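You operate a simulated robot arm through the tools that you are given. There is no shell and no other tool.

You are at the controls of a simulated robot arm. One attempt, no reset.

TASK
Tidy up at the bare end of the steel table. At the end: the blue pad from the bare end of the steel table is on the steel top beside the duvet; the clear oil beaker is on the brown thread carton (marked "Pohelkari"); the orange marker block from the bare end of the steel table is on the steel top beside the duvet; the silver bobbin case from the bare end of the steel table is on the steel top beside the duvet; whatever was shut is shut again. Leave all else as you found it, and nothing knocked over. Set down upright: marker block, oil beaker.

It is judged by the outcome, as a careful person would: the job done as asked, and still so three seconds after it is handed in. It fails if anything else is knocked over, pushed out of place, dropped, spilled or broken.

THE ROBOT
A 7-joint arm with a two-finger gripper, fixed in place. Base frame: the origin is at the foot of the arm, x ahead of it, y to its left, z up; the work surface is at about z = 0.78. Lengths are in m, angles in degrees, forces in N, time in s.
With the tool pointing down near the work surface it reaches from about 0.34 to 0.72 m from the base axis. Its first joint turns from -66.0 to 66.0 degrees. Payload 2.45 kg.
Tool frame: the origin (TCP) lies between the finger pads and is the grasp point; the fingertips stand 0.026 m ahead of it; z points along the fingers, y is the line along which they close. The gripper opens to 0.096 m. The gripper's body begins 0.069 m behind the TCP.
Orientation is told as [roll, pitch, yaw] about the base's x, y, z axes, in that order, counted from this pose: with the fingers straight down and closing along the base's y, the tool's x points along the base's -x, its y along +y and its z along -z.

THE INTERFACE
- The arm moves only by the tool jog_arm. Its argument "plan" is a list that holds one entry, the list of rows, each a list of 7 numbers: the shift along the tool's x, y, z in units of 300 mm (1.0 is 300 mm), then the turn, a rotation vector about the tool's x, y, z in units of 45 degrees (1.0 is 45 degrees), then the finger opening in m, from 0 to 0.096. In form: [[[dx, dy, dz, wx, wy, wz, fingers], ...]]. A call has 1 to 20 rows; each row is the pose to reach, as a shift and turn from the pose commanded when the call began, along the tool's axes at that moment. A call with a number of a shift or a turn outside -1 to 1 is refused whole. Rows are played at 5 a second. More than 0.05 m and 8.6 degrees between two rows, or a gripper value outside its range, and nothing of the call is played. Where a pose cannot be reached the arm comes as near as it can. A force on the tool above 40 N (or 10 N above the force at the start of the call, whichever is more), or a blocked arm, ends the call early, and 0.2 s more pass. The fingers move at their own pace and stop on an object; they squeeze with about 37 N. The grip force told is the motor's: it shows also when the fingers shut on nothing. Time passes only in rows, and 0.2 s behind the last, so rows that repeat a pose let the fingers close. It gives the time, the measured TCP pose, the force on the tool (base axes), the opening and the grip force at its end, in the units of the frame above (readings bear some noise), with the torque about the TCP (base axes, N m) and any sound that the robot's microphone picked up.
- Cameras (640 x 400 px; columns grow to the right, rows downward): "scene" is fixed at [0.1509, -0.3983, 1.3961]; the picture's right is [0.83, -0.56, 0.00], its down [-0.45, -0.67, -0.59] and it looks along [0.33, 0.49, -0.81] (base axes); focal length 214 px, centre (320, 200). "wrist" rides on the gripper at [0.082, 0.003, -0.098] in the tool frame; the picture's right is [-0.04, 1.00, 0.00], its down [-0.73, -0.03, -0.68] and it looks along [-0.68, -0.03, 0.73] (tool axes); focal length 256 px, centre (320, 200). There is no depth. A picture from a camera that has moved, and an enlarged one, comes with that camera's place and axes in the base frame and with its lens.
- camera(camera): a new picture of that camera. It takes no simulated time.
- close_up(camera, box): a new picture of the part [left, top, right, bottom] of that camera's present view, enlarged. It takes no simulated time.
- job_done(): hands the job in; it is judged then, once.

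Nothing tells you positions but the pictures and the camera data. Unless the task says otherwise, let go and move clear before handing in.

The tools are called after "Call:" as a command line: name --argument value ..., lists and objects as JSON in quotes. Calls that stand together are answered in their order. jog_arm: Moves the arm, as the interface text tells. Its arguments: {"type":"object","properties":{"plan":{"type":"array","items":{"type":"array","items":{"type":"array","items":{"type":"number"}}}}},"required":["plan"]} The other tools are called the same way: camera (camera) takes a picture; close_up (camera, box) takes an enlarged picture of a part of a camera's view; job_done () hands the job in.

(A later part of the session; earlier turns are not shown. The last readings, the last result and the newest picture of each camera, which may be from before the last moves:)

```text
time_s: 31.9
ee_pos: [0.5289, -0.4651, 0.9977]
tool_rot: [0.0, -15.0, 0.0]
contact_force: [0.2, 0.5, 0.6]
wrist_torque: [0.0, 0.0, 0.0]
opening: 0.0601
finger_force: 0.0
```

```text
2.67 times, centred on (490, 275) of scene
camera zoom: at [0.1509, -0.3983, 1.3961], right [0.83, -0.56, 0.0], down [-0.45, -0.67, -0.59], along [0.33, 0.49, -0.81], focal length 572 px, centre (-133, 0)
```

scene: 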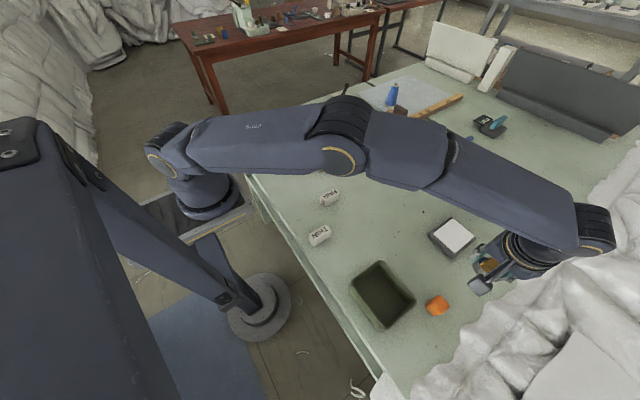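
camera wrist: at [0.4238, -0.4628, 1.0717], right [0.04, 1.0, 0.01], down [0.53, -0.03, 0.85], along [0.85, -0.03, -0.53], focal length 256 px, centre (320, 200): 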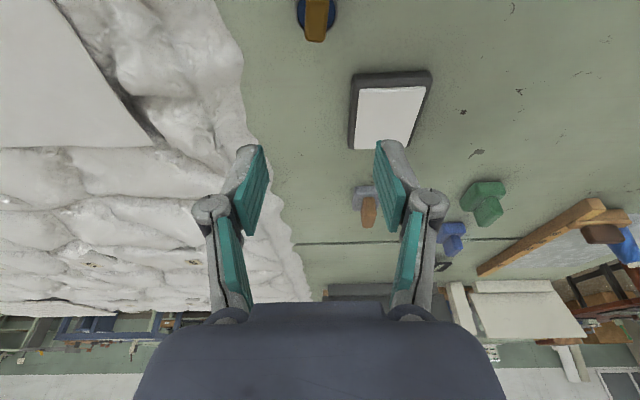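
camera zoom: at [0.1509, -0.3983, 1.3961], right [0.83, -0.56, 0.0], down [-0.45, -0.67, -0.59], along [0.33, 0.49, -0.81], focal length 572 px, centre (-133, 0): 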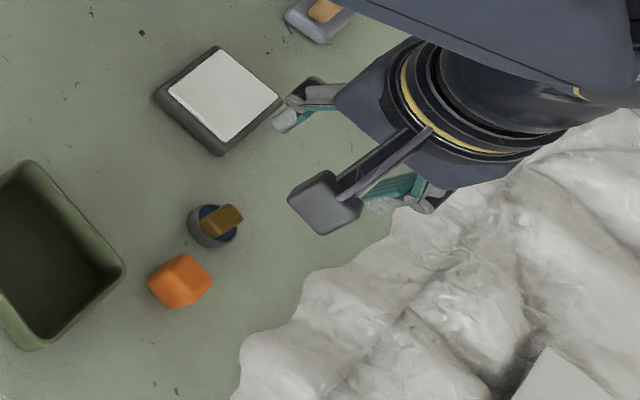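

The bobbin case and orange block are both standing in the free patch. Now I'll level the tool and go back for the blue pad.

Call:
jog_arm --plan '[[[0.026, 0.138, -0.007, 0, 0.06, 0, 0.096], [0.052, 0.276, -0.014, 0, 0.12, 0, 0.096], [0.078, 0.414, -0.021, 0, 0.18, 0, 0.096], [0.104, 0.552, -0.028, 0, 0.24, 0, 0.096], [0.13, 0.69, -0.035, 0, 0.3, 0, 0.096], [0.156, 0.828, -0.042, 0, 0.333, 0, 0.096], [0.193, 0.967, -0.052, 0, 0.333, 0, 0.096], [0.193, 0.967, -0.052, 0, 0.333, 0, 0.096]]]'

Call:
jog_arm --plan '[[[0.02, 0.14, 0, 0, 0, 0, 0.096], [0.04, 0.28, 0, 0, 0, 0, 0.096], [0.06, 0.42, 0, 0, 0, 0, 0.096], [0.08, 0.56, 0, 0, 0, 0, 0.096], [0.1, 0.7, 0, 0, 0, 0, 0.096], [0.12, 0.84, 0, 0, 0, 0, 0.096], [0.14, 0.98, 0, 0, 0, 0, 0.096]]]'

Call:
jog_arm --plan '[[[0.02, 0.14, 0, 0, 0, 0, 0.096], [0.04, 0.28, 0, 0, 0, 0, 0.096], [0.06, 0.42, 0, 0, 0, 0, 0.096], [0.08, 0.56, 0, 0, 0, 0, 0.096], [0.1, 0.7, 0, 0, 0, 0, 0.096], [0.12, 0.83, 0, 0, 0, 0, 0.096], [0.12, 0.83, 0, 0, 0, 0, 0.096]]]'

Call:
camera --camera "wrist"

Call:
close_up --camera "wrist" --box '[200, 30, 440, 180]'

```text
time_s: 33.7
ee_pos: [0.4693, -0.1745, 0.9997]
tool_rot: [0.0, -0.1, -0.1]
contact_force: [-0.2, -0.6, -0.8]
wrist_torque: [-0.01, 0.03, -0.01]
opening: 0.096
finger_force: 0.1
```

```text
time_s: 35.3
ee_pos: [0.4266, 0.1149, 0.9999]
tool_rot: [0.1, 0.0, 0.1]
contact_force: [-0.4, 0.1, -0.7]
wrist_torque: [0.01, 0.02, 0.04]
opening: 0.096
finger_force: 0.1
```

```text
time_s: 36.9
ee_pos: [0.3901, 0.368, 1.0012]
tool_rot: [0.0, 0.0, 0.0]
contact_force: [1.1, -0.1, -0.7]
wrist_torque: [0.05, 0.0, 0.02]
opening: 0.0962
finger_force: 0.0
```

```text
taken
camera wrist: at [0.3084, 0.3702, 1.1], right [0.04, 1.0, 0.0], down [0.73, -0.03, 0.68], along [0.68, -0.03, -0.73], focal length 256 px, centre (320, 200)
```

wrist: 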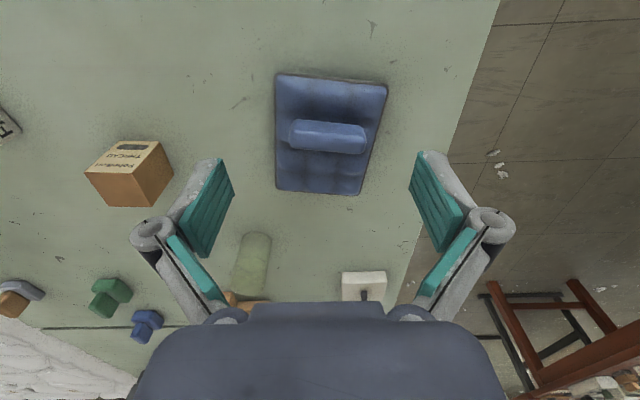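

```text
2.67 times, centred on (320, 105) of wrist
camera zoom: at [0.3084, 0.3702, 1.1], right [0.04, 1.0, 0.0], down [0.73, -0.03, 0.68], along [0.68, -0.03, -0.73], focal length 683 px, centre (320, 453)
```

zoom: 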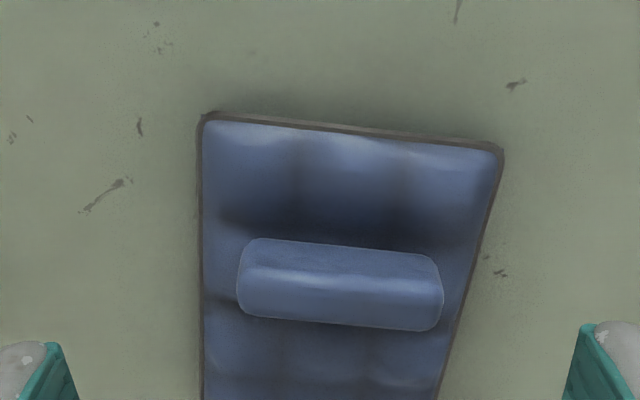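

The pad has a raised handle running across its short side, near (0.467, 0.373). I'll check it from the scene camera and then rotate the tool to close across the handle.

Call:
close_up --camera "scene" --box '[250, 100, 330, 150]'

Call:
camera --camera "scene"

```text
8.00 times, centred on (290, 125) of scene
camera zoom: at [0.1509, -0.3983, 1.3961], right [0.83, -0.56, 0.0], down [-0.45, -0.67, -0.59], along [0.33, 0.49, -0.81], focal length 1716 px, centre (560, 800)
```

zoom: 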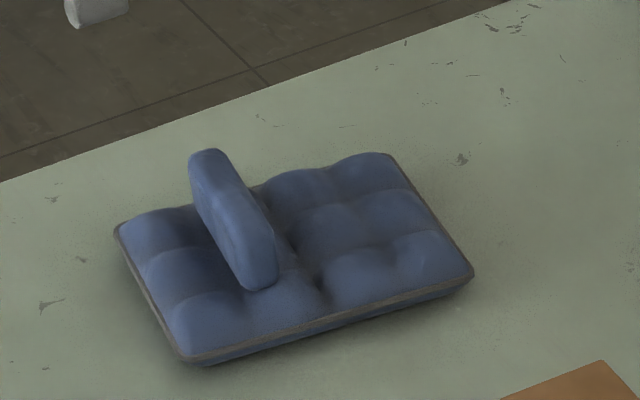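

```text
taken
```

scene: 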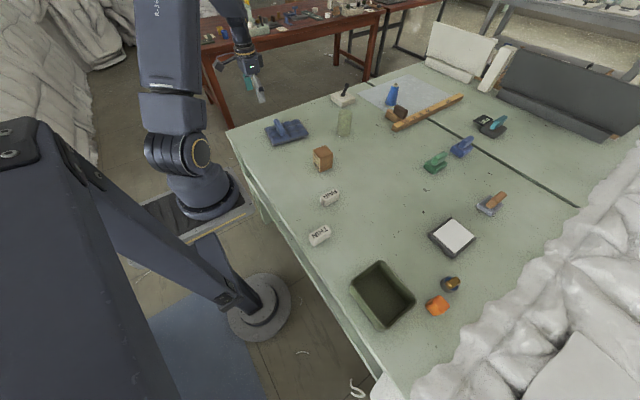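

The handle is a standing slab about 20 mm thick, 90 mm long, its top near z = 0.84, centred near (0.461, 0.375), and the pad is turned about −8°. I'll move above the handle and turn the tool +82° so that the fingers close across it.

Call:
jog_arm --plan '[[[-0.04, 0.004, 0.02, 0, 0, -0.17, 0.096], [-0.08, 0.008, 0.04, 0, 0, -0.34, 0.096], [-0.12, 0.012, 0.06, 0, 0, -0.51, 0.096], [-0.16, 0.016, 0.08, 0, 0, -0.68, 0.096], [-0.2, 0.02, 0.1, 0, 0, -0.85, 0.096], [-0.237, 0.023, 0.12, 0, 0, -1.0, 0.096], [-0.237, 0.023, 0.12, 0, 0, -1.0, 0.096]]]'

Call:
jog_arm --plan '[[[0, 0, 0, 0, 0, -0.17, 0.096], [0, 0, 0, 0, 0, -0.34, 0.096], [0, 0, 0, 0, 0, -0.51, 0.096], [0, 0, 0, 0, 0, -0.68, 0.096], [0, 0, 0, 0, 0, -0.83, 0.096], [0, 0, 0, 0, 0, -0.83, 0.096]]]'

Call:
camera --camera "wrist"

Call:
close_up --camera "wrist" --box '[200, 0, 440, 150]'

```text
time_s: 38.5
ee_pos: [0.4601, 0.3733, 0.963]
tool_rot: [-0.1, -0.1, 45.1]
contact_force: [-0.3, 0.2, -0.4]
wrist_torque: [-0.01, -0.01, -0.02]
opening: 0.0961
finger_force: 0.0
```

```text
time_s: 39.9
ee_pos: [0.4607, 0.3746, 0.964]
tool_rot: [0.1, -0.1, 82.6]
contact_force: [0.0, -0.2, -0.8]
wrist_torque: [-0.02, -0.02, -0.01]
opening: 0.0958
finger_force: 0.1
```

```text
taken
camera wrist: at [0.4469, 0.2913, 1.0618], right [-0.99, 0.17, 0.0], down [0.12, 0.72, 0.68], along [0.12, 0.67, -0.73], focal length 256 px, centre (320, 200)
```

wrist: 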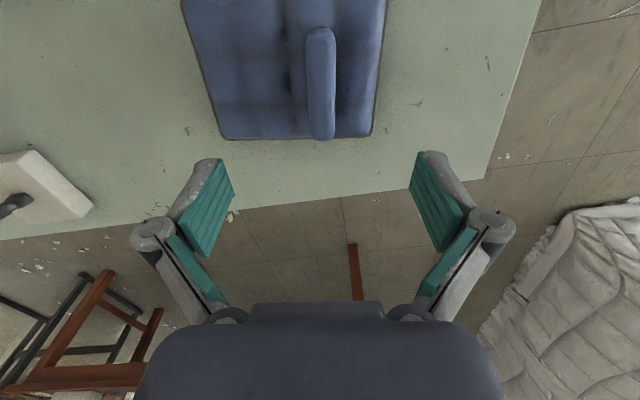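

```text
2.67 times, centred on (320, 75) of wrist
camera zoom: at [0.4469, 0.2913, 1.0618], right [-0.99, 0.17, 0.0], down [0.12, 0.72, 0.68], along [0.12, 0.67, -0.73], focal length 683 px, centre (320, 533)
```

zoom: 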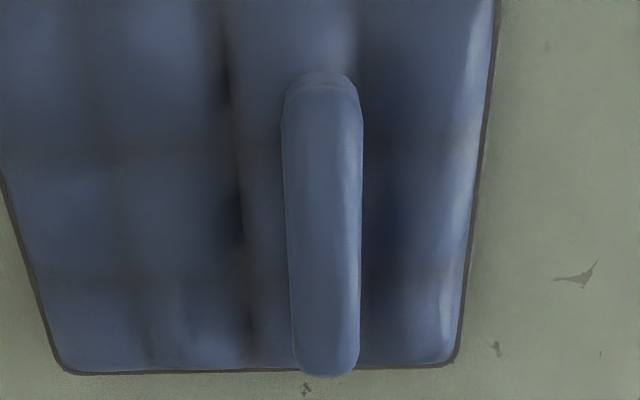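

The fingers line up with the handle (centre about (0.460, 0.373), direction matching). I'll descend with the fingers partly open and check the clearance over the pad.

Call:
jog_arm --plan '[[[0, 0, 0.1, 0, 0, 0, 0.07], [0, 0, 0.2, 0, 0, 0, 0.07], [0, 0, 0.3, 0, 0, 0, 0.07], [0, 0, 0.37, 0, 0, 0, 0.07], [0, 0, 0.41, 0, 0, 0, 0.07], [0, 0, 0.41, 0, 0, 0, 0.07]]]'

Call:
camera --camera "wrist"

Call:
close_up --camera "scene" --box '[230, 80, 350, 155]'

```text
time_s: 41.3
ee_pos: [0.4609, 0.3749, 0.8411]
tool_rot: [-0.1, -0.1, 82.3]
contact_force: [-1.1, 0.2, 0.7]
wrist_torque: [0.02, -0.03, 0.0]
opening: 0.0699
finger_force: 0.1
```

```text
taken
camera wrist: at [0.4458, 0.2917, 0.9396], right [-0.99, 0.17, 0.0], down [0.13, 0.72, 0.68], along [0.12, 0.67, -0.73], focal length 256 px, centre (320, 200)
```

wrist: 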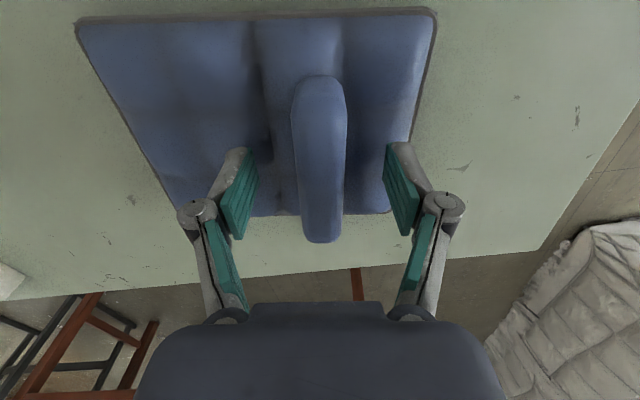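

```text
5.33 times, centred on (290, 118) of scene
camera zoom: at [0.1509, -0.3983, 1.3961], right [0.83, -0.56, 0.0], down [-0.45, -0.67, -0.59], along [0.33, 0.49, -0.81], focal length 1144 px, centre (480, 640)
```

zoom: 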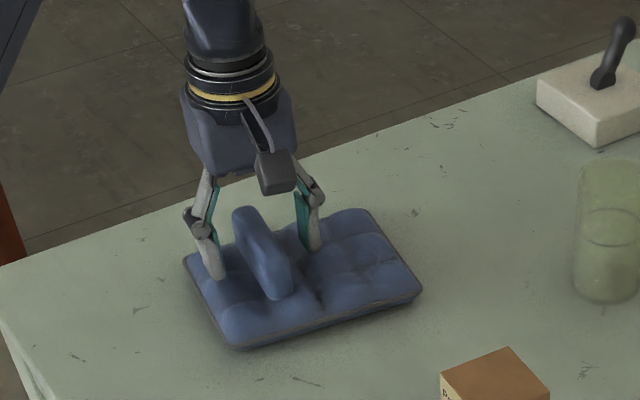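

The fingers straddle the handle centrally, with the tips still above the pad. I'll lower 8 mm more and close on the handle.

Call:
jog_arm --plan '[[[0, 0, 0.014, 0, 0, 0, 0.07], [0, 0, 0.027, 0, 0, 0, 0.07], [0, 0, 0.027, 0, 0, 0, 0.04], [0, 0, 0.027, 0, 0, 0, 0.01], [0, 0, 0.027, 0, 0, 0, 0.01], [0, 0, 0.027, 0, 0, 0, 0.01], [0, 0, 0.027, 0, 0, 0, 0.01], [0, 0, 0.027, 0, 0, 0, 0.01]]]'

Call:
camera --camera "wrist"

Call:
close_up --camera "scene" --box '[230, 80, 350, 155]'

```text
time_s: 43.1
ee_pos: [0.4598, 0.3748, 0.8348]
tool_rot: [-0.4, -0.4, 82.4]
contact_force: [-5.9, 5.1, 38.4]
wrist_torque: [0.02, 0.25, -0.49]
opening: 0.0232
finger_force: 36.7
```

```text
taken
camera wrist: at [0.4456, 0.2928, 0.933], right [-0.98, 0.17, 0.0], down [0.12, 0.72, 0.68], along [0.12, 0.67, -0.73], focal length 256 px, centre (320, 200)
```

wrist: 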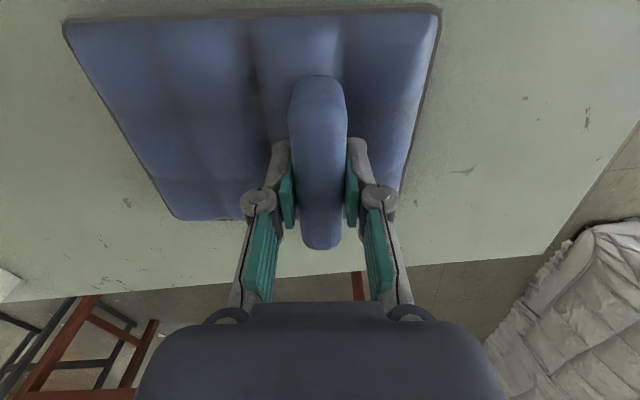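

```text
5.33 times, centred on (290, 118) of scene
camera zoom: at [0.1502, -0.3986, 1.396], right [0.83, -0.56, 0.0], down [-0.45, -0.67, -0.59], along [0.33, 0.49, -0.81], focal length 1144 px, centre (480, 640)
```

zoom: 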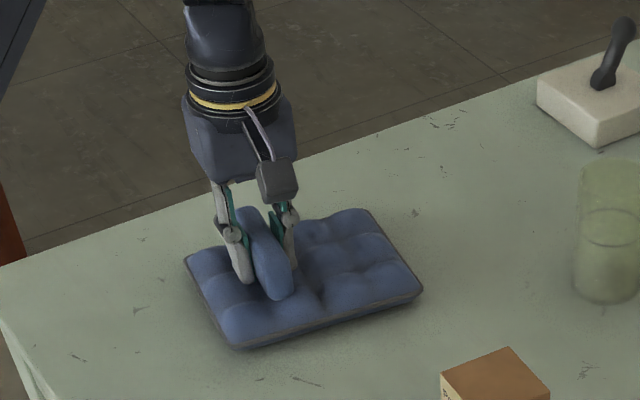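

The pad handle is gripped at 23 mm; the fingertips are resting on the cushion. I'll lift straight up gently.

Call:
jog_arm --plan '[[[0, 0, -0.015, 0, 0, 0, 0.01], [0, 0, -0.05, 0, 0, 0, 0.01], [0, 0, -0.12, 0, 0, 0, 0.01], [0, 0, -0.22, 0, 0, 0, 0.01], [0, 0, -0.34, 0, 0, 0, 0.01], [0, 0, -0.46, 0, 0, 0, 0.01], [0, 0, -0.56, 0, 0, 0, 0.01], [0, 0, -0.56, 0, 0, 0, 0.01]]]'

Call:
camera --camera "wrist"

Call:
camera --camera "scene"

```text
time_s: 44.9
ee_pos: [0.4594, 0.3737, 0.9993]
tool_rot: [0.0, -0.1, 82.4]
contact_force: [0.3, 0.9, -0.3]
wrist_torque: [0.03, 0.02, 0.01]
opening: 0.0229
finger_force: 36.8
```

```text
taken
camera wrist: at [0.4455, 0.2922, 1.0985], right [-0.99, 0.17, 0.0], down [0.13, 0.72, 0.68], along [0.12, 0.67, -0.73], focal length 256 px, centre (320, 200)
```

wrist: 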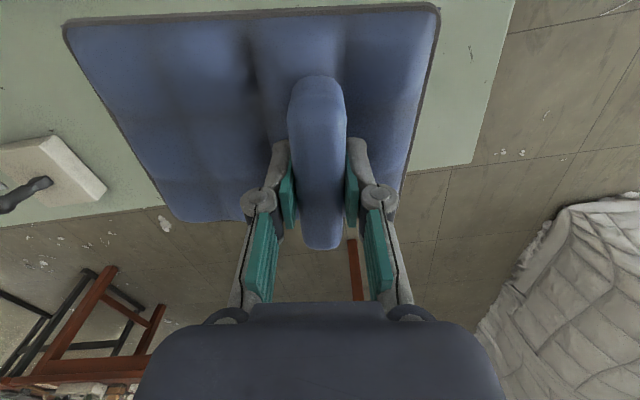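

```text
taken
```

scene: 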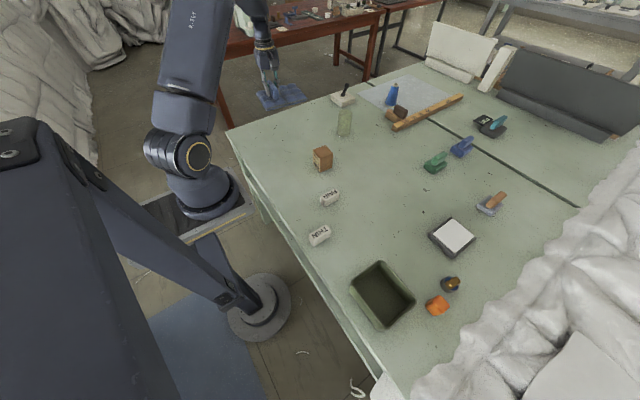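

The pad is lifted and level. I'll carry it toward the duvet side while turning it back so that its long side will run along y.

Call:
jog_arm --plan '[[[0.137, -0.018, 0, 0, 0, 0.143, 0.01], [0.274, -0.037, 0, 0, 0, 0.286, 0.01], [0.411, -0.055, 0, 0, 0, 0.429, 0.01], [0.547, -0.073, 0, 0, 0, 0.571, 0.01], [0.684, -0.091, 0, 0, 0, 0.714, 0.01], [0.821, -0.11, 0, 0, 0, 0.857, 0.01], [0.958, -0.128, 0, 0, 0, 1.0, 0.01], [0.958, -0.128, 0, 0, 0, 1.0, 0.01]]]'

Call:
camera --camera "scene"

```text
time_s: 46.7
ee_pos: [0.4619, 0.085, 1.0008]
tool_rot: [0.1, 0.0, 37.3]
contact_force: [-1.2, -0.5, -1.1]
wrist_torque: [0.02, 0.01, -0.02]
opening: 0.0227
finger_force: 37.2
```

```text
taken
```

scene: 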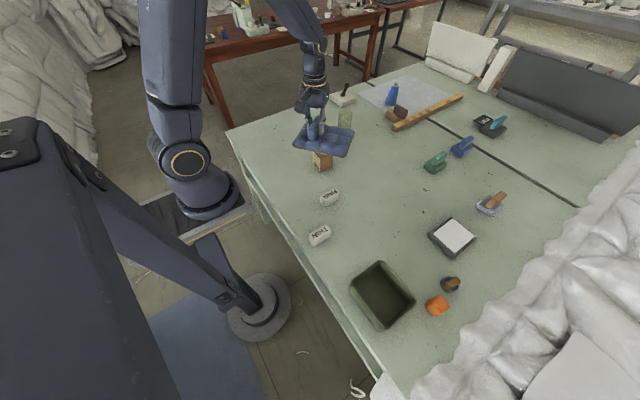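

Call:
jog_arm --plan '[[[0.072, -0.109, 0, 0, 0, 0.117, 0.01], [0.143, -0.219, 0, 0, 0, 0.234, 0.01], [0.215, -0.328, 0, 0, 0, 0.351, 0.01], [0.286, -0.438, 0, 0, 0, 0.469, 0.01], [0.358, -0.547, 0, 0, 0, 0.586, 0.01], [0.43, -0.657, 0, 0, 0, 0.703, 0.01], [0.501, -0.766, 0, 0, 0, 0.82, 0.01], [0.501, -0.766, 0, 0, 0, 0.82, 0.01]]]'

Call:
camera --camera "scene"

Call:
camera --camera "wrist"

```text
time_s: 48.5
ee_pos: [0.4818, -0.1863, 1.0001]
tool_rot: [0.0, -0.1, 0.3]
contact_force: [-0.6, 0.0, -0.8]
wrist_torque: [0.02, -0.02, 0.03]
opening: 0.023
finger_force: 36.9
```

```text
taken
```

scene: 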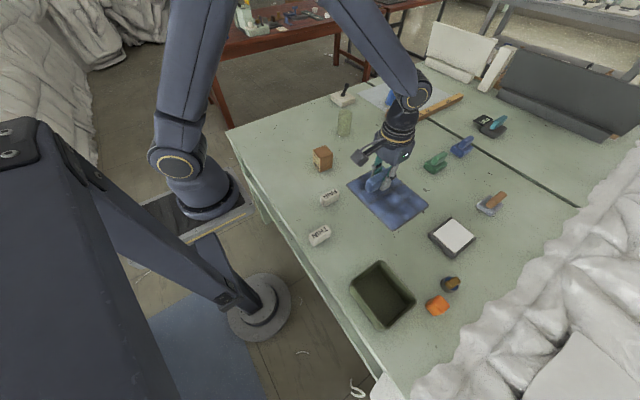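

```text
taken
camera wrist: at [0.3998, -0.1849, 1.0981], right [0.03, 1.0, 0.0], down [0.73, -0.03, 0.68], along [0.68, -0.02, -0.73], focal length 256 px, centre (320, 200)
```

wrist: 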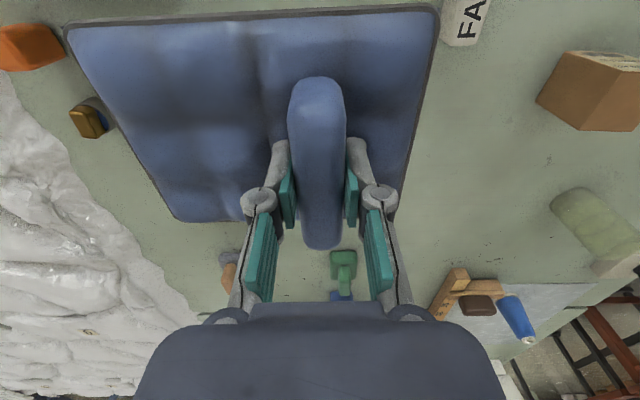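

The pad hangs level with its long side along y, reaching 0.055 m on the +y side and 0.122 m on the −y side of the grip. I'll move to TCP (0.50, −0.295) so that it lands between bin and tray with about 2.5 cm left to the bobbin case, and look before the last part.

Call:
jog_arm --plan '[[[-0.02, -0.12, 0, 0, 0, 0, 0.01], [-0.04, -0.24, 0, 0, 0, 0, 0.01], [-0.06, -0.363, 0, 0, 0, 0, 0.01], [-0.06, -0.363, 0.1, 0, 0, 0, 0.01], [-0.06, -0.363, 0.2, 0, 0, 0, 0.01], [-0.06, -0.363, 0.3, 0, 0, 0, 0.01], [-0.06, -0.363, 0.38, 0, 0, 0, 0.01], [-0.06, -0.363, 0.38, 0, 0, 0, 0.01]]]'

Call:
camera --camera "wrist"

Call:
close_up --camera "scene" --box '[340, 180, 540, 305]'

```text
time_s: 50.3
ee_pos: [0.5017, -0.2994, 0.8857]
tool_rot: [0.0, -0.1, 0.5]
contact_force: [-0.5, 0.0, -1.5]
wrist_torque: [0.01, 0.01, -0.01]
opening: 0.0229
finger_force: 36.8
```

```text
taken
camera wrist: at [0.4197, -0.2982, 0.9839], right [0.03, 1.0, 0.0], down [0.73, -0.02, 0.68], along [0.68, -0.02, -0.73], focal length 256 px, centre (320, 200)
```

wrist: 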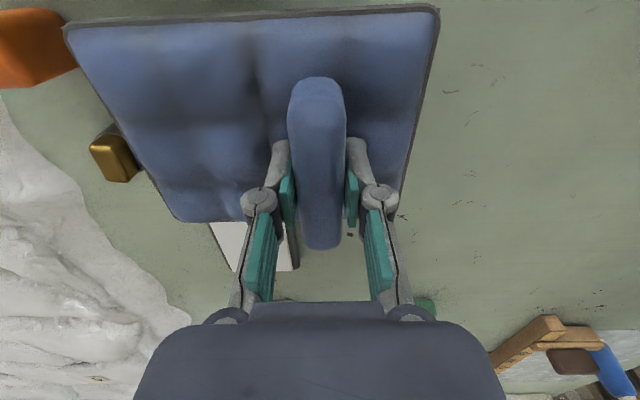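

```text
3.20 times, centred on (440, 242) of scene
camera zoom: at [0.1509, -0.3983, 1.3961], right [0.83, -0.56, 0.0], down [-0.45, -0.67, -0.59], along [0.33, 0.49, -0.81], focal length 686 px, centre (-64, 64)
```

zoom: 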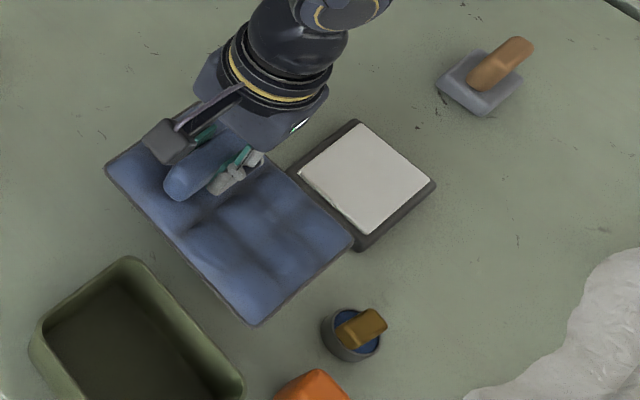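

The pad outline works out to x 0.445–0.568, y −0.412 to −0.240, clear of bin, tray and bobbin case. I'll lower it the last 5 cm slowly.

Call:
jog_arm --plan '[[[0, 0, 0.06, 0, 0, 0, 0.01], [0, 0, 0.11, 0, 0, 0, 0.01], [0, 0, 0.145, 0, 0, 0, 0.01], [0, 0, 0.157, 0, 0, 0, 0.01], [0, 0, 0.163, 0, 0, 0, 0.01], [0, 0, 0.163, 0, 0, 0, 0.01]]]'

Call:
camera --camera "wrist"

Call:
close_up --camera "scene" --box '[340, 180, 540, 305]'

```text
time_s: 51.7
ee_pos: [0.5005, -0.2992, 0.8353]
tool_rot: [0.1, -0.1, 0.5]
contact_force: [0.0, 0.3, -0.7]
wrist_torque: [0.02, 0.0, 0.0]
opening: 0.023
finger_force: 37.6
```

```text
taken
camera wrist: at [0.418, -0.2982, 0.9342], right [0.03, 1.0, 0.0], down [0.73, -0.02, 0.68], along [0.68, -0.02, -0.73], focal length 256 px, centre (320, 200)
```

wrist: 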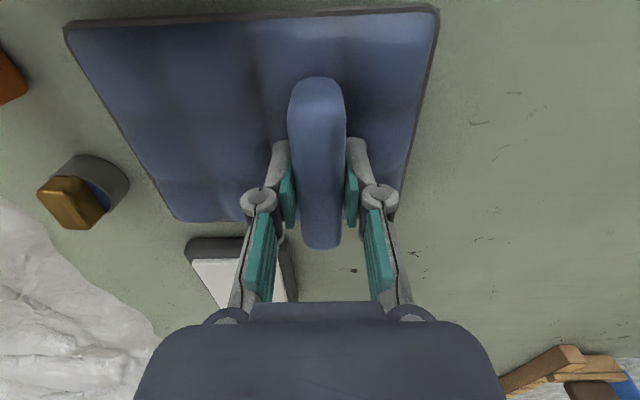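

```text
3.20 times, centred on (440, 242) of scene
camera zoom: at [0.1509, -0.3983, 1.3961], right [0.83, -0.56, 0.0], down [-0.45, -0.67, -0.59], along [0.33, 0.49, -0.81], focal length 686 px, centre (-64, 64)
```

zoom: 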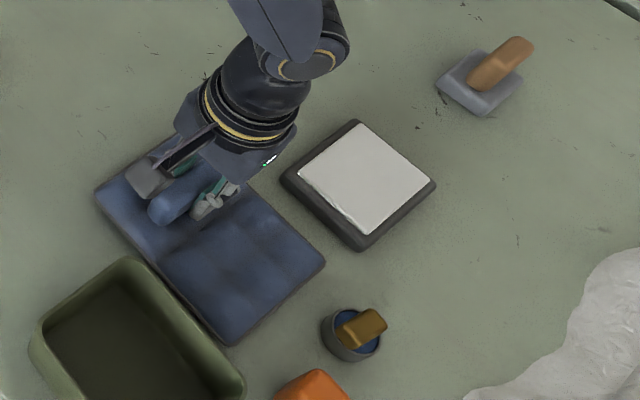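

No contact force yet; I'll lower another couple of millimetres in small steps, then release.

Call:
jog_arm --plan '[[[0, 0, 0.003, 0, 0, 0, 0.01], [0, 0, 0.006, 0, 0, 0, 0.01], [0, 0, 0.006, 0, 0, 0, 0.01]]]'

```text
time_s: 52.5
ee_pos: [0.5011, -0.2995, 0.8356]
tool_rot: [-0.1, 0.0, 0.3]
contact_force: [-7.6, 1.0, 24.5]
wrist_torque: [0.05, 0.17, -0.07]
opening: 0.0231
finger_force: 36.9
```

The pad is resting on the steel (24 N contact). I'll ease up slightly, open the fingers and rise straight up.

Call:
jog_arm --plan '[[[0, 0, -0.003, 0, 0, 0, 0.01], [0, 0, -0.003, 0, 0, 0, 0.03], [0, 0, -0.003, 0, 0, 0, 0.045], [0, 0, -0.004, 0, 0, 0, 0.06], [0, 0, -0.03, 0, 0, 0, 0.06], [0, 0, -0.1, 0, 0, 0, 0.06], [0, 0, -0.22, 0, 0, 0, 0.06], [0, 0, -0.36, 0, 0, 0, 0.06], [0, 0, -0.5, 0, 0, 0, 0.06], [0, 0, -0.55, 0, 0, 0, 0.06]]]'

Call:
camera --camera "wrist"

Call:
camera --camera "scene"

Call:
close_up --camera "scene" --box '[340, 180, 540, 305]'

```text
time_s: 54.7
ee_pos: [0.4999, -0.3001, 0.9998]
tool_rot: [0.1, 0.0, 0.6]
contact_force: [0.4, 0.0, -0.2]
wrist_torque: [-0.03, 0.0, -0.01]
opening: 0.0599
finger_force: 0.1
```

```text
taken
camera wrist: at [0.4183, -0.2985, 1.0983], right [0.03, 1.0, 0.0], down [0.73, -0.02, 0.68], along [0.68, -0.02, -0.73], focal length 256 px, centre (320, 200)
```

wrist: 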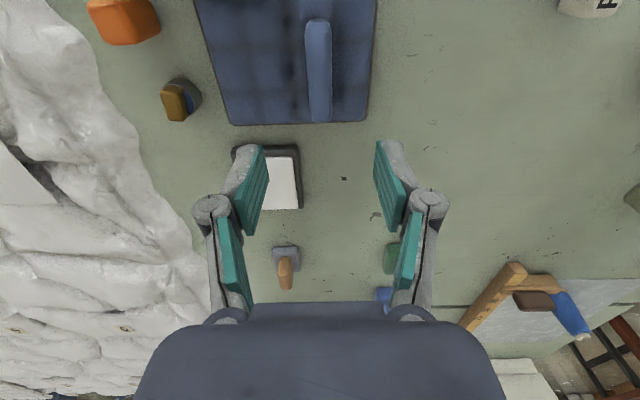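

```text
taken
```

scene: 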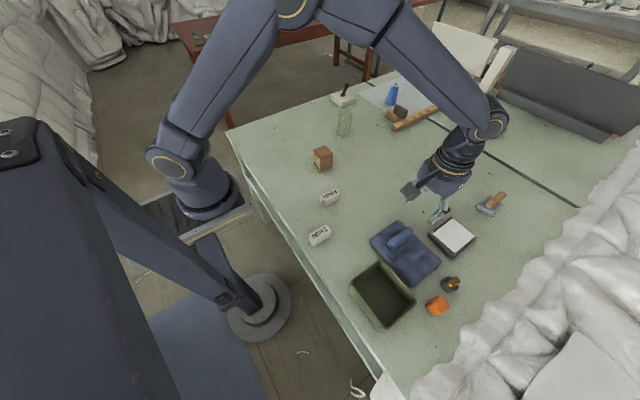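

```text
3.20 times, centred on (440, 242) of scene
camera zoom: at [0.1509, -0.3983, 1.3961], right [0.83, -0.56, 0.0], down [-0.45, -0.67, -0.59], along [0.33, 0.49, -0.81], focal length 686 px, centre (-64, 64)
```

zoom: 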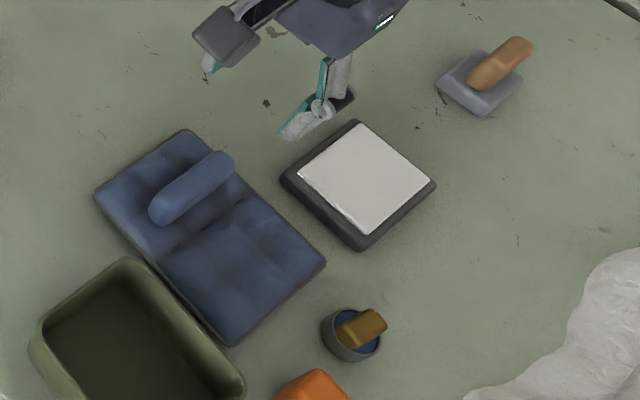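

The pad now lies flat beside the duvet, with the block and bobbin case undisturbed. Next I'll go look closely at the beaker and the carton.

Call:
jog_arm --plan '[[[0, 0.14, -0.02, 0, 0, 0, 0.096], [0, 0.28, -0.04, 0, 0, 0, 0.096], [0, 0.42, -0.06, 0, 0, 0, 0.096], [0, 0.56, -0.08, 0, 0, 0, 0.096], [0, 0.7, -0.1, 0, 0, 0, 0.096], [0, 0.84, -0.12, 0, 0, 0, 0.096], [0, 0.98, -0.12, 0, 0, 0, 0.096]]]'

Call:
jog_arm --plan '[[[0, 0.13, 0, 0, 0, 0.011, 0.096], [0, 0.26, 0, 0, 0, 0.011, 0.096], [0, 0.39, 0, 0, 0, 0.011, 0.096], [0, 0.52, 0, 0, 0, 0.011, 0.096], [0, 0.65, 0, 0, 0, 0.011, 0.096], [0, 0.75, 0, 0, 0, 0.011, 0.096], [0, 0.75, 0, 0, 0, 0.011, 0.096]]]'

Call:
camera --camera "wrist"

Call:
close_up --camera "scene" --box '[300, 95, 380, 175]'

```text
time_s: 56.3
ee_pos: [0.4957, -0.0041, 1.0378]
tool_rot: [-0.1, -0.1, 0.3]
contact_force: [0.2, 0.0, 0.5]
wrist_torque: [-0.02, -0.02, -0.01]
opening: 0.096
finger_force: 0.0
```

```text
time_s: 57.9
ee_pos: [0.4983, 0.2197, 1.0394]
tool_rot: [0.0, 0.0, 0.0]
contact_force: [0.2, -0.6, 0.1]
wrist_torque: [0.0, -0.01, 0.01]
opening: 0.0962
finger_force: 0.1
```

```text
taken
camera wrist: at [0.416, 0.2219, 1.1374], right [0.04, 1.0, 0.0], down [0.73, -0.03, 0.68], along [0.68, -0.03, -0.73], focal length 256 px, centre (320, 200)
```

wrist: 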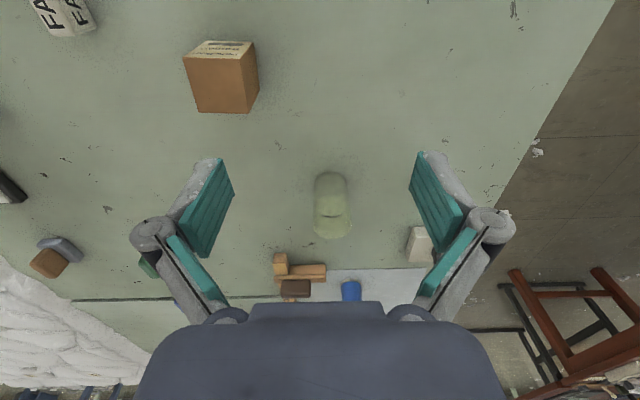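

```text
5.00 times, centred on (340, 135) of scene
camera zoom: at [0.1509, -0.3983, 1.3961], right [0.83, -0.56, 0.0], down [-0.45, -0.67, -0.59], along [0.33, 0.49, -0.81], focal length 1072 px, centre (220, 525)
```

zoom: 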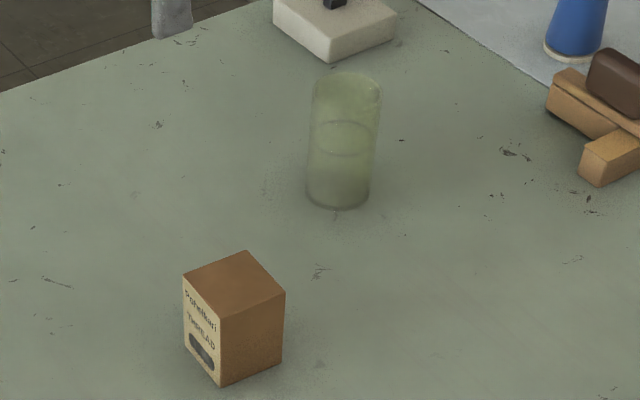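

Call:
close_up --camera "wrist" --box '[270, 145, 398, 245]'

Call:
close_up --camera "wrist" --box '[160, 20, 288, 120]'

```text
4.00 times, centred on (334, 195) of wrist
camera zoom: at [0.416, 0.2219, 1.1374], right [0.04, 1.0, 0.0], down [0.73, -0.03, 0.68], along [0.68, -0.03, -0.73], focal length 1024 px, centre (264, 220)
```

zoom: 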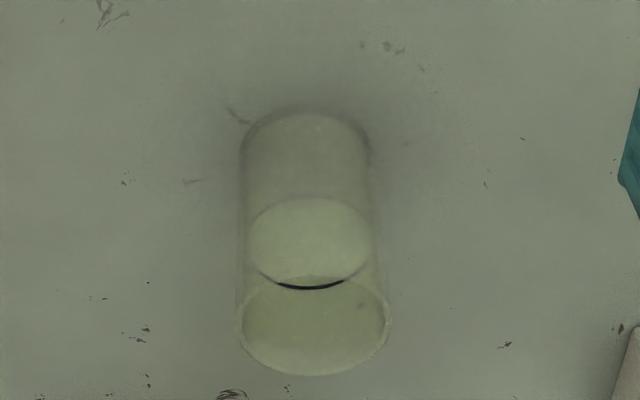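

```text
4.00 times, centred on (224, 70) of wrist
camera zoom: at [0.416, 0.2219, 1.1374], right [0.04, 1.0, 0.0], down [0.73, -0.03, 0.68], along [0.68, -0.03, -0.73], focal length 1024 px, centre (704, 720)
```

zoom: 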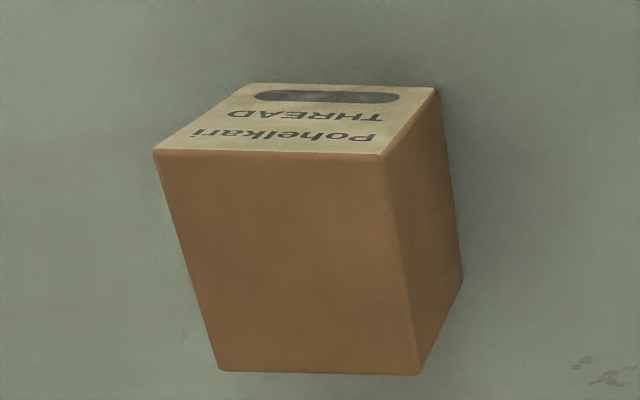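

The beaker is at about (0.711, 0.228), 58 mm wide and 0.10 m tall with its rim at z ≈ 0.88. The carton top is about 56 mm square, centred at (0.511, 0.108), at z ≈ 0.853. I'll move above the beaker with a 15° outward tilt.

Call:
jog_arm --plan '[[[-0.11, 0.005, 0.04, 0, -0.055, 0, 0.096], [-0.22, 0.01, 0.08, 0, -0.11, 0, 0.096], [-0.33, 0.015, 0.12, 0, -0.17, 0, 0.096], [-0.44, 0.02, 0.16, 0, -0.225, 0, 0.096], [-0.55, 0.025, 0.2, 0, -0.28, 0, 0.096], [-0.667, 0.028, 0.24, 0, -0.333, 0, 0.096], [-0.667, 0.028, 0.24, 0, -0.333, 0, 0.096]]]'

Call:
camera --camera "wrist"

Call:
close_up --camera "scene" --box '[280, 50, 440, 150]'

```text
time_s: 59.5
ee_pos: [0.6961, 0.23, 0.9624]
tool_rot: [-0.1, -15.1, -0.1]
contact_force: [0.2, 0.8, -0.1]
wrist_torque: [0.0, 0.02, 0.0]
opening: 0.0959
finger_force: 0.0
```

```text
taken
camera wrist: at [0.5912, 0.2313, 1.0372], right [0.04, 1.0, 0.01], down [0.53, -0.03, 0.85], along [0.85, -0.03, -0.53], focal length 256 px, centre (320, 200)
```

wrist: 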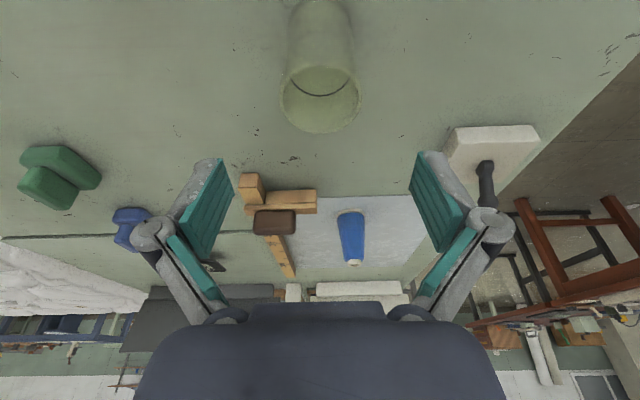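

```text
4.00 times, centred on (360, 100) of scene
camera zoom: at [0.1509, -0.3983, 1.3961], right [0.83, -0.56, 0.0], down [-0.45, -0.67, -0.59], along [0.33, 0.49, -0.81], focal length 858 px, centre (160, 600)
```

zoom: 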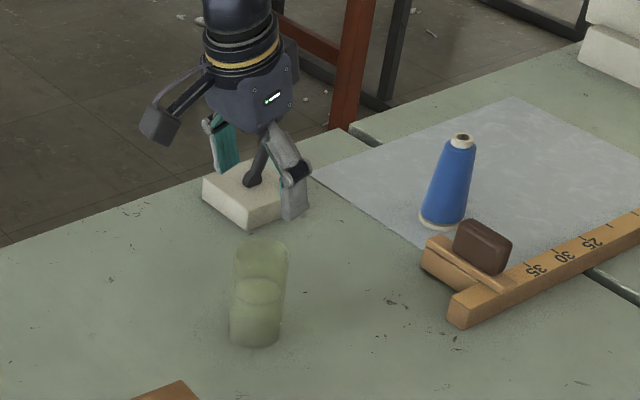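

The beaker rim is centred at about (0.708, 0.229). I'll align and lower the open fingers partway around it, then check.

Call:
jog_arm --plan '[[[-0.042, 0, 0.011, 0, 0, 0, 0.096], [-0.016, 0, 0.108, 0, 0, 0, 0.096], [0.01, 0, 0.205, 0, 0, 0, 0.096], [0.033, 0, 0.291, 0, 0, 0, 0.096], [0.033, 0, 0.291, 0, 0, 0, 0.096]]]'

Call:
camera --camera "wrist"

Call:
close_up --camera "scene" --box '[280, 50, 440, 150]'

```text
time_s: 60.7
ee_pos: [0.7077, 0.2301, 0.8759]
tool_rot: [0.0, -15.0, 0.0]
contact_force: [0.4, 0.8, 1.1]
wrist_torque: [-0.01, -0.03, -0.02]
opening: 0.0959
finger_force: 0.0
```

```text
taken
camera wrist: at [0.6025, 0.2309, 0.9501], right [0.04, 1.0, 0.01], down [0.53, -0.03, 0.85], along [0.85, -0.03, -0.53], focal length 256 px, centre (320, 200)
```

wrist: 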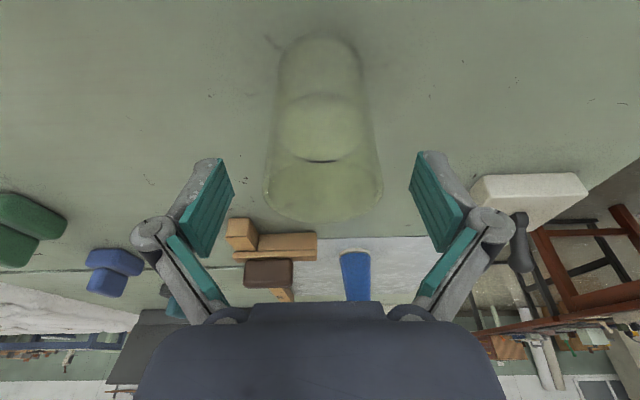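

```text
4.00 times, centred on (360, 100) of scene
camera zoom: at [0.1509, -0.3983, 1.3961], right [0.83, -0.56, 0.0], down [-0.45, -0.67, -0.59], along [0.33, 0.49, -0.81], focal length 858 px, centre (160, 600)
```

zoom: 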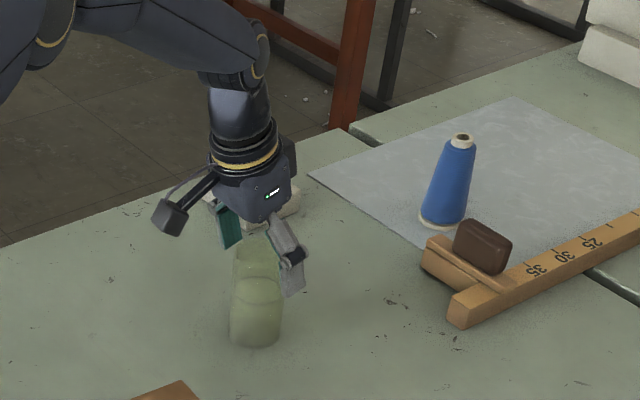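

The beaker sits centred between the fingers. I'll lower to about z = 0.842 and close on the glass.

Call:
jog_arm --plan '[[[0.011, 0, 0.055, 0, 0, 0, 0.096], [0.023, 0.001, 0.111, 0, 0, 0, 0.096], [0.023, 0.001, 0.111, 0, 0, 0, 0.085], [0.023, 0.001, 0.111, 0, 0, 0, 0.075], [0.023, 0.001, 0.111, 0, 0, 0, 0.065], [0.023, 0.001, 0.111, 0, 0, 0, 0.055], [0.023, 0.001, 0.111, 0, 0, 0, 0.045], [0.023, 0.001, 0.111, 0, 0, 0, 0.045], [0.023, 0.001, 0.111, 0, 0, 0, 0.045]]]'

Call:
camera --camera "wrist"

Call:
close_up --camera "scene" --box '[280, 50, 440, 150]'

```text
time_s: 62.7
ee_pos: [0.7121, 0.2303, 0.8443]
tool_rot: [0.2, -15.0, 0.0]
contact_force: [-0.2, -0.9, -0.6]
wrist_torque: [-0.04, 0.04, -0.01]
opening: 0.0591
finger_force: 36.8
```

```text
taken
camera wrist: at [0.6077, 0.2327, 0.9178], right [0.04, 1.0, 0.01], down [0.53, -0.03, 0.85], along [0.85, -0.03, -0.53], focal length 256 px, centre (320, 200)
```

wrist: 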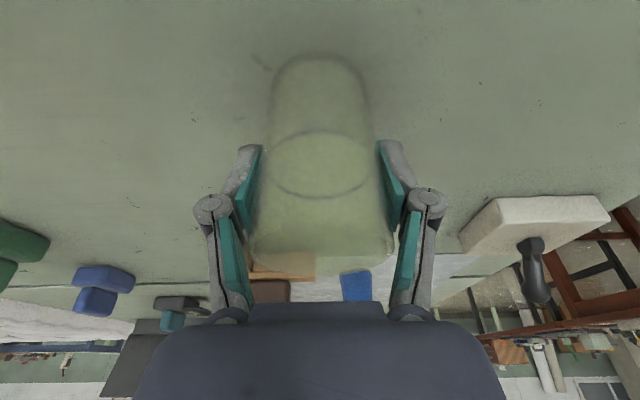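

```text
4.00 times, centred on (360, 100) of scene
camera zoom: at [0.1509, -0.3983, 1.3961], right [0.83, -0.56, 0.0], down [-0.45, -0.67, -0.59], along [0.33, 0.49, -0.81], focal length 858 px, centre (160, 600)
```

zoom: 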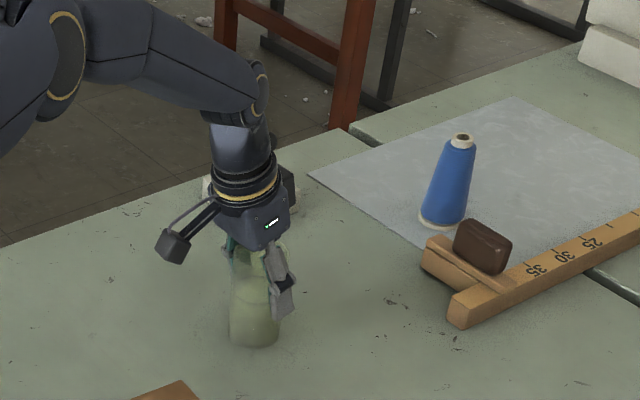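

The beaker is gripped at 59 mm. I'll lift it slowly straight up, keeping it upright so that the oil stays calm.

Call:
jog_arm --plan '[[[-0.0035, 0, -0.0129, 0, 0, 0, 0.045], [-0.0104, 0, -0.0386, 0, 0, 0, 0.045], [-0.0207, 0, -0.0773, 0, 0, 0, 0.045], [-0.0345, 0, -0.1288, 0, 0, 0, 0.045], [-0.0501, 0, -0.1868, 0, 0, 0, 0.045], [-0.0656, 0, -0.2447, 0, 0, 0, 0.045], [-0.0812, 0, -0.3027, 0, 0, 0, 0.045], [-0.095, 0, -0.3542, 0, 0, 0, 0.045], [-0.1053, 0, -0.3928, 0, 0, 0, 0.045], [-0.1122, 0, -0.4186, 0, 0, 0, 0.045], [-0.1122, 0, -0.4186, 0, 0, 0, 0.045]]]'

Call:
camera --camera "wrist"

Call:
close_up --camera "scene" --box '[280, 50, 440, 150]'

```text
time_s: 65.1
ee_pos: [0.7112, 0.2273, 0.975]
tool_rot: [0.1, -15.0, 0.0]
contact_force: [-0.5, 0.0, -0.4]
wrist_torque: [0.02, 0.03, 0.01]
opening: 0.0592
finger_force: 36.6
```

```text
taken
camera wrist: at [0.6071, 0.2302, 1.0494], right [0.04, 1.0, 0.01], down [0.53, -0.03, 0.85], along [0.85, -0.03, -0.53], focal length 256 px, centre (320, 200)
```

wrist: 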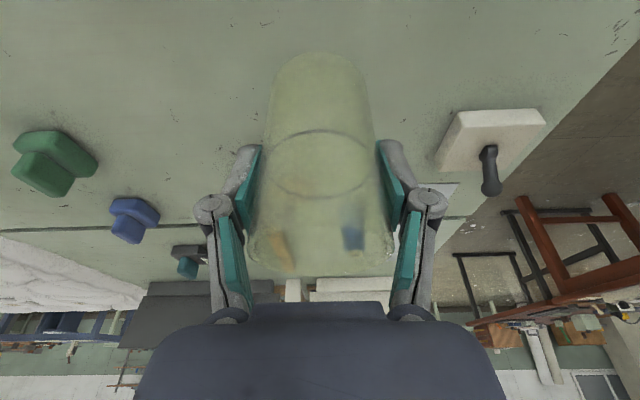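

```text
4.00 times, centred on (360, 100) of scene
camera zoom: at [0.1509, -0.3983, 1.3961], right [0.83, -0.56, 0.0], down [-0.45, -0.67, -0.59], along [0.33, 0.49, -0.81], focal length 858 px, centre (160, 600)
```

zoom: 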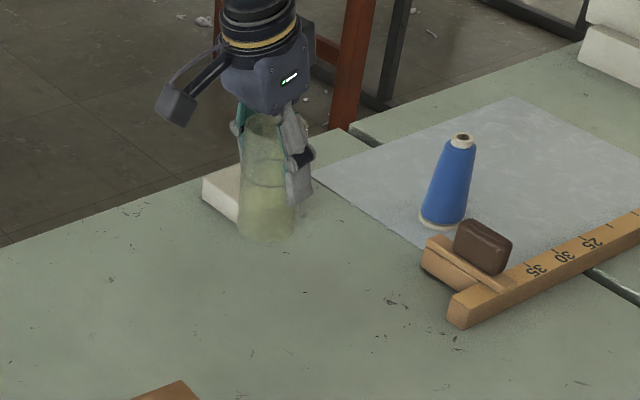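

The beaker is held upright, its bottom near z = 0.911. I'll carry it smoothly to above the carton.

Call:
jog_arm --plan '[[[0.0128, -0.0081, -0.0034, 0, 0, 0, 0.045], [0.0385, -0.0242, -0.0103, 0, 0, 0, 0.045], [0.0833, -0.0524, -0.0223, 0, 0, 0, 0.045], [0.1346, -0.0846, -0.0361, 0, 0, 0, 0.045], [0.1923, -0.1209, -0.0515, 0, 0, 0, 0.045], [0.25, -0.1572, -0.067, 0, 0, 0, 0.045], [0.3077, -0.1934, -0.0825, 0, 0, 0, 0.045], [0.3654, -0.2297, -0.0979, 0, 0, 0, 0.045], [0.4231, -0.266, -0.1134, 0, 0, 0, 0.045], [0.4808, -0.3023, -0.1289, 0, 0, 0, 0.045], [0.532, -0.3345, -0.1426, 0, 0, 0, 0.045], [0.5769, -0.3627, -0.1546, 0, 0, 0, 0.045], [0.609, -0.3829, -0.1632, 0, 0, 0, 0.045], [0.6314, -0.397, -0.1692, 0, 0, 0, 0.045], [0.641, -0.403, -0.1718, 0, 0, 0, 0.045], [0.641, -0.403, -0.1718, 0, 0, 0, 0.045]]]'

Call:
camera --camera "wrist"

Call:
close_up --camera "scene" --box '[270, 90, 398, 190]'

```text
time_s: 68.5
ee_pos: [0.5109, 0.1066, 0.9721]
tool_rot: [0.1, -15.2, 0.1]
contact_force: [0.7, 0.1, -0.4]
wrist_torque: [0.01, -0.01, -0.03]
opening: 0.0589
finger_force: 36.7
```

```text
taken
camera wrist: at [0.4066, 0.109, 1.0467], right [0.04, 1.0, 0.01], down [0.53, -0.03, 0.85], along [0.85, -0.03, -0.53], focal length 256 px, centre (320, 200)
```

wrist: 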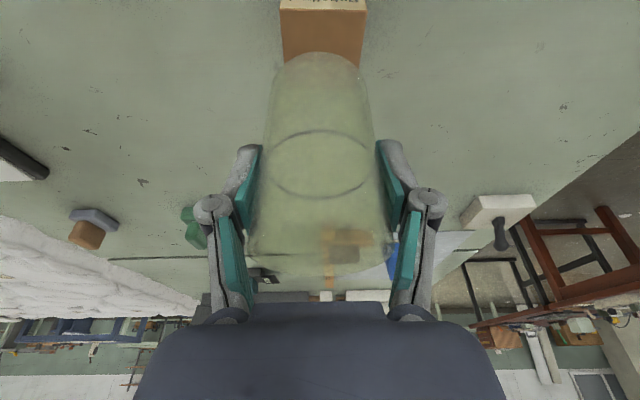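

```text
4.00 times, centred on (334, 140) of scene
camera zoom: at [0.1509, -0.3983, 1.3961], right [0.83, -0.56, 0.0], down [-0.45, -0.67, -0.59], along [0.33, 0.49, -0.81], focal length 858 px, centre (264, 440)
```

zoom: 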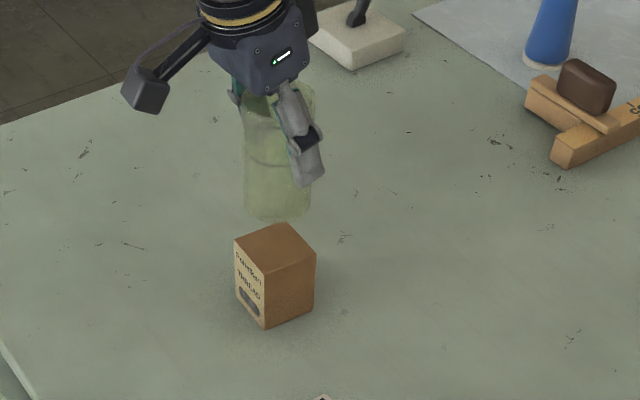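

The beaker base is at about (0.509, 0.108), within 2 mm of the carton's centre (0.511, 0.1075). I'll correct that and lower to about 1 cm above the carton.

Call:
jog_arm --plan '[[[0.0016, 0, 0.0073, 0, 0, 0, 0.045], [0.0049, 0, 0.022, 0, 0, 0, 0.045], [0.0097, 0, 0.044, 0, 0, 0, 0.045], [0.0162, 0, 0.0733, 0, 0, 0, 0.045], [0.0227, 0, 0.1026, 0, 0, 0, 0.045], [0.0275, 0, 0.1246, 0, 0, 0, 0.045], [0.0308, 0, 0.1393, 0, 0, 0, 0.045], [0.0324, 0, 0.1466, 0, 0, 0, 0.045], [0.0324, 0, 0.1466, 0, 0, 0, 0.045]]]'

Call:
camera --camera "wrist"

Call:
close_up --camera "scene" --box '[294, 115, 358, 175]'

```text
time_s: 70.5
ee_pos: [0.5128, 0.1061, 0.9287]
tool_rot: [0.1, -15.1, 0.0]
contact_force: [-0.2, -0.5, -1.4]
wrist_torque: [0.01, 0.02, 0.03]
opening: 0.0589
finger_force: 37.3
```

```text
taken
camera wrist: at [0.4085, 0.1086, 1.0021], right [0.04, 1.0, 0.01], down [0.53, -0.03, 0.85], along [0.85, -0.03, -0.53], focal length 256 px, centre (320, 200)
```

wrist: 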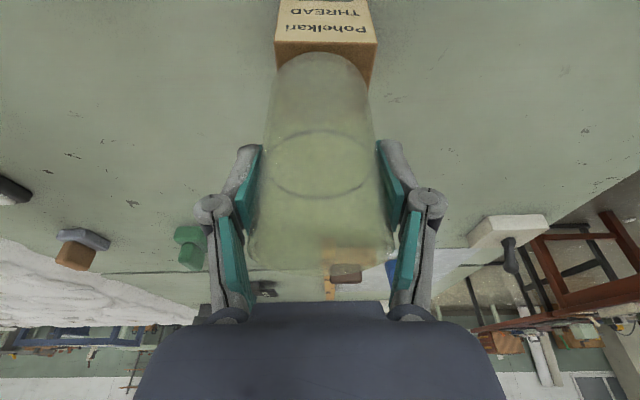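

```text
6.67 times, centred on (326, 145) of scene
camera zoom: at [0.1509, -0.3983, 1.3961], right [0.83, -0.56, 0.0], down [-0.45, -0.67, -0.59], along [0.33, 0.49, -0.81], focal length 1430 px, centre (280, 567)
```

zoom: 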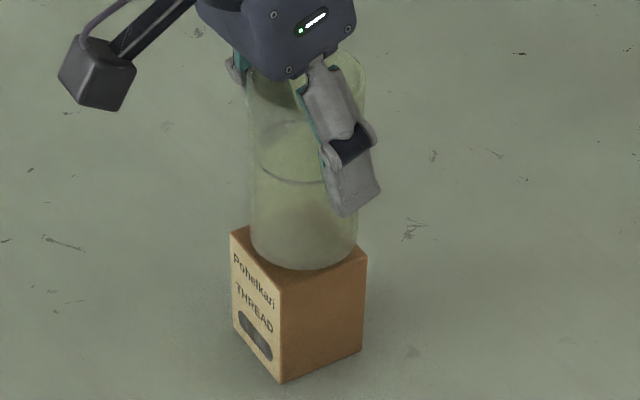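

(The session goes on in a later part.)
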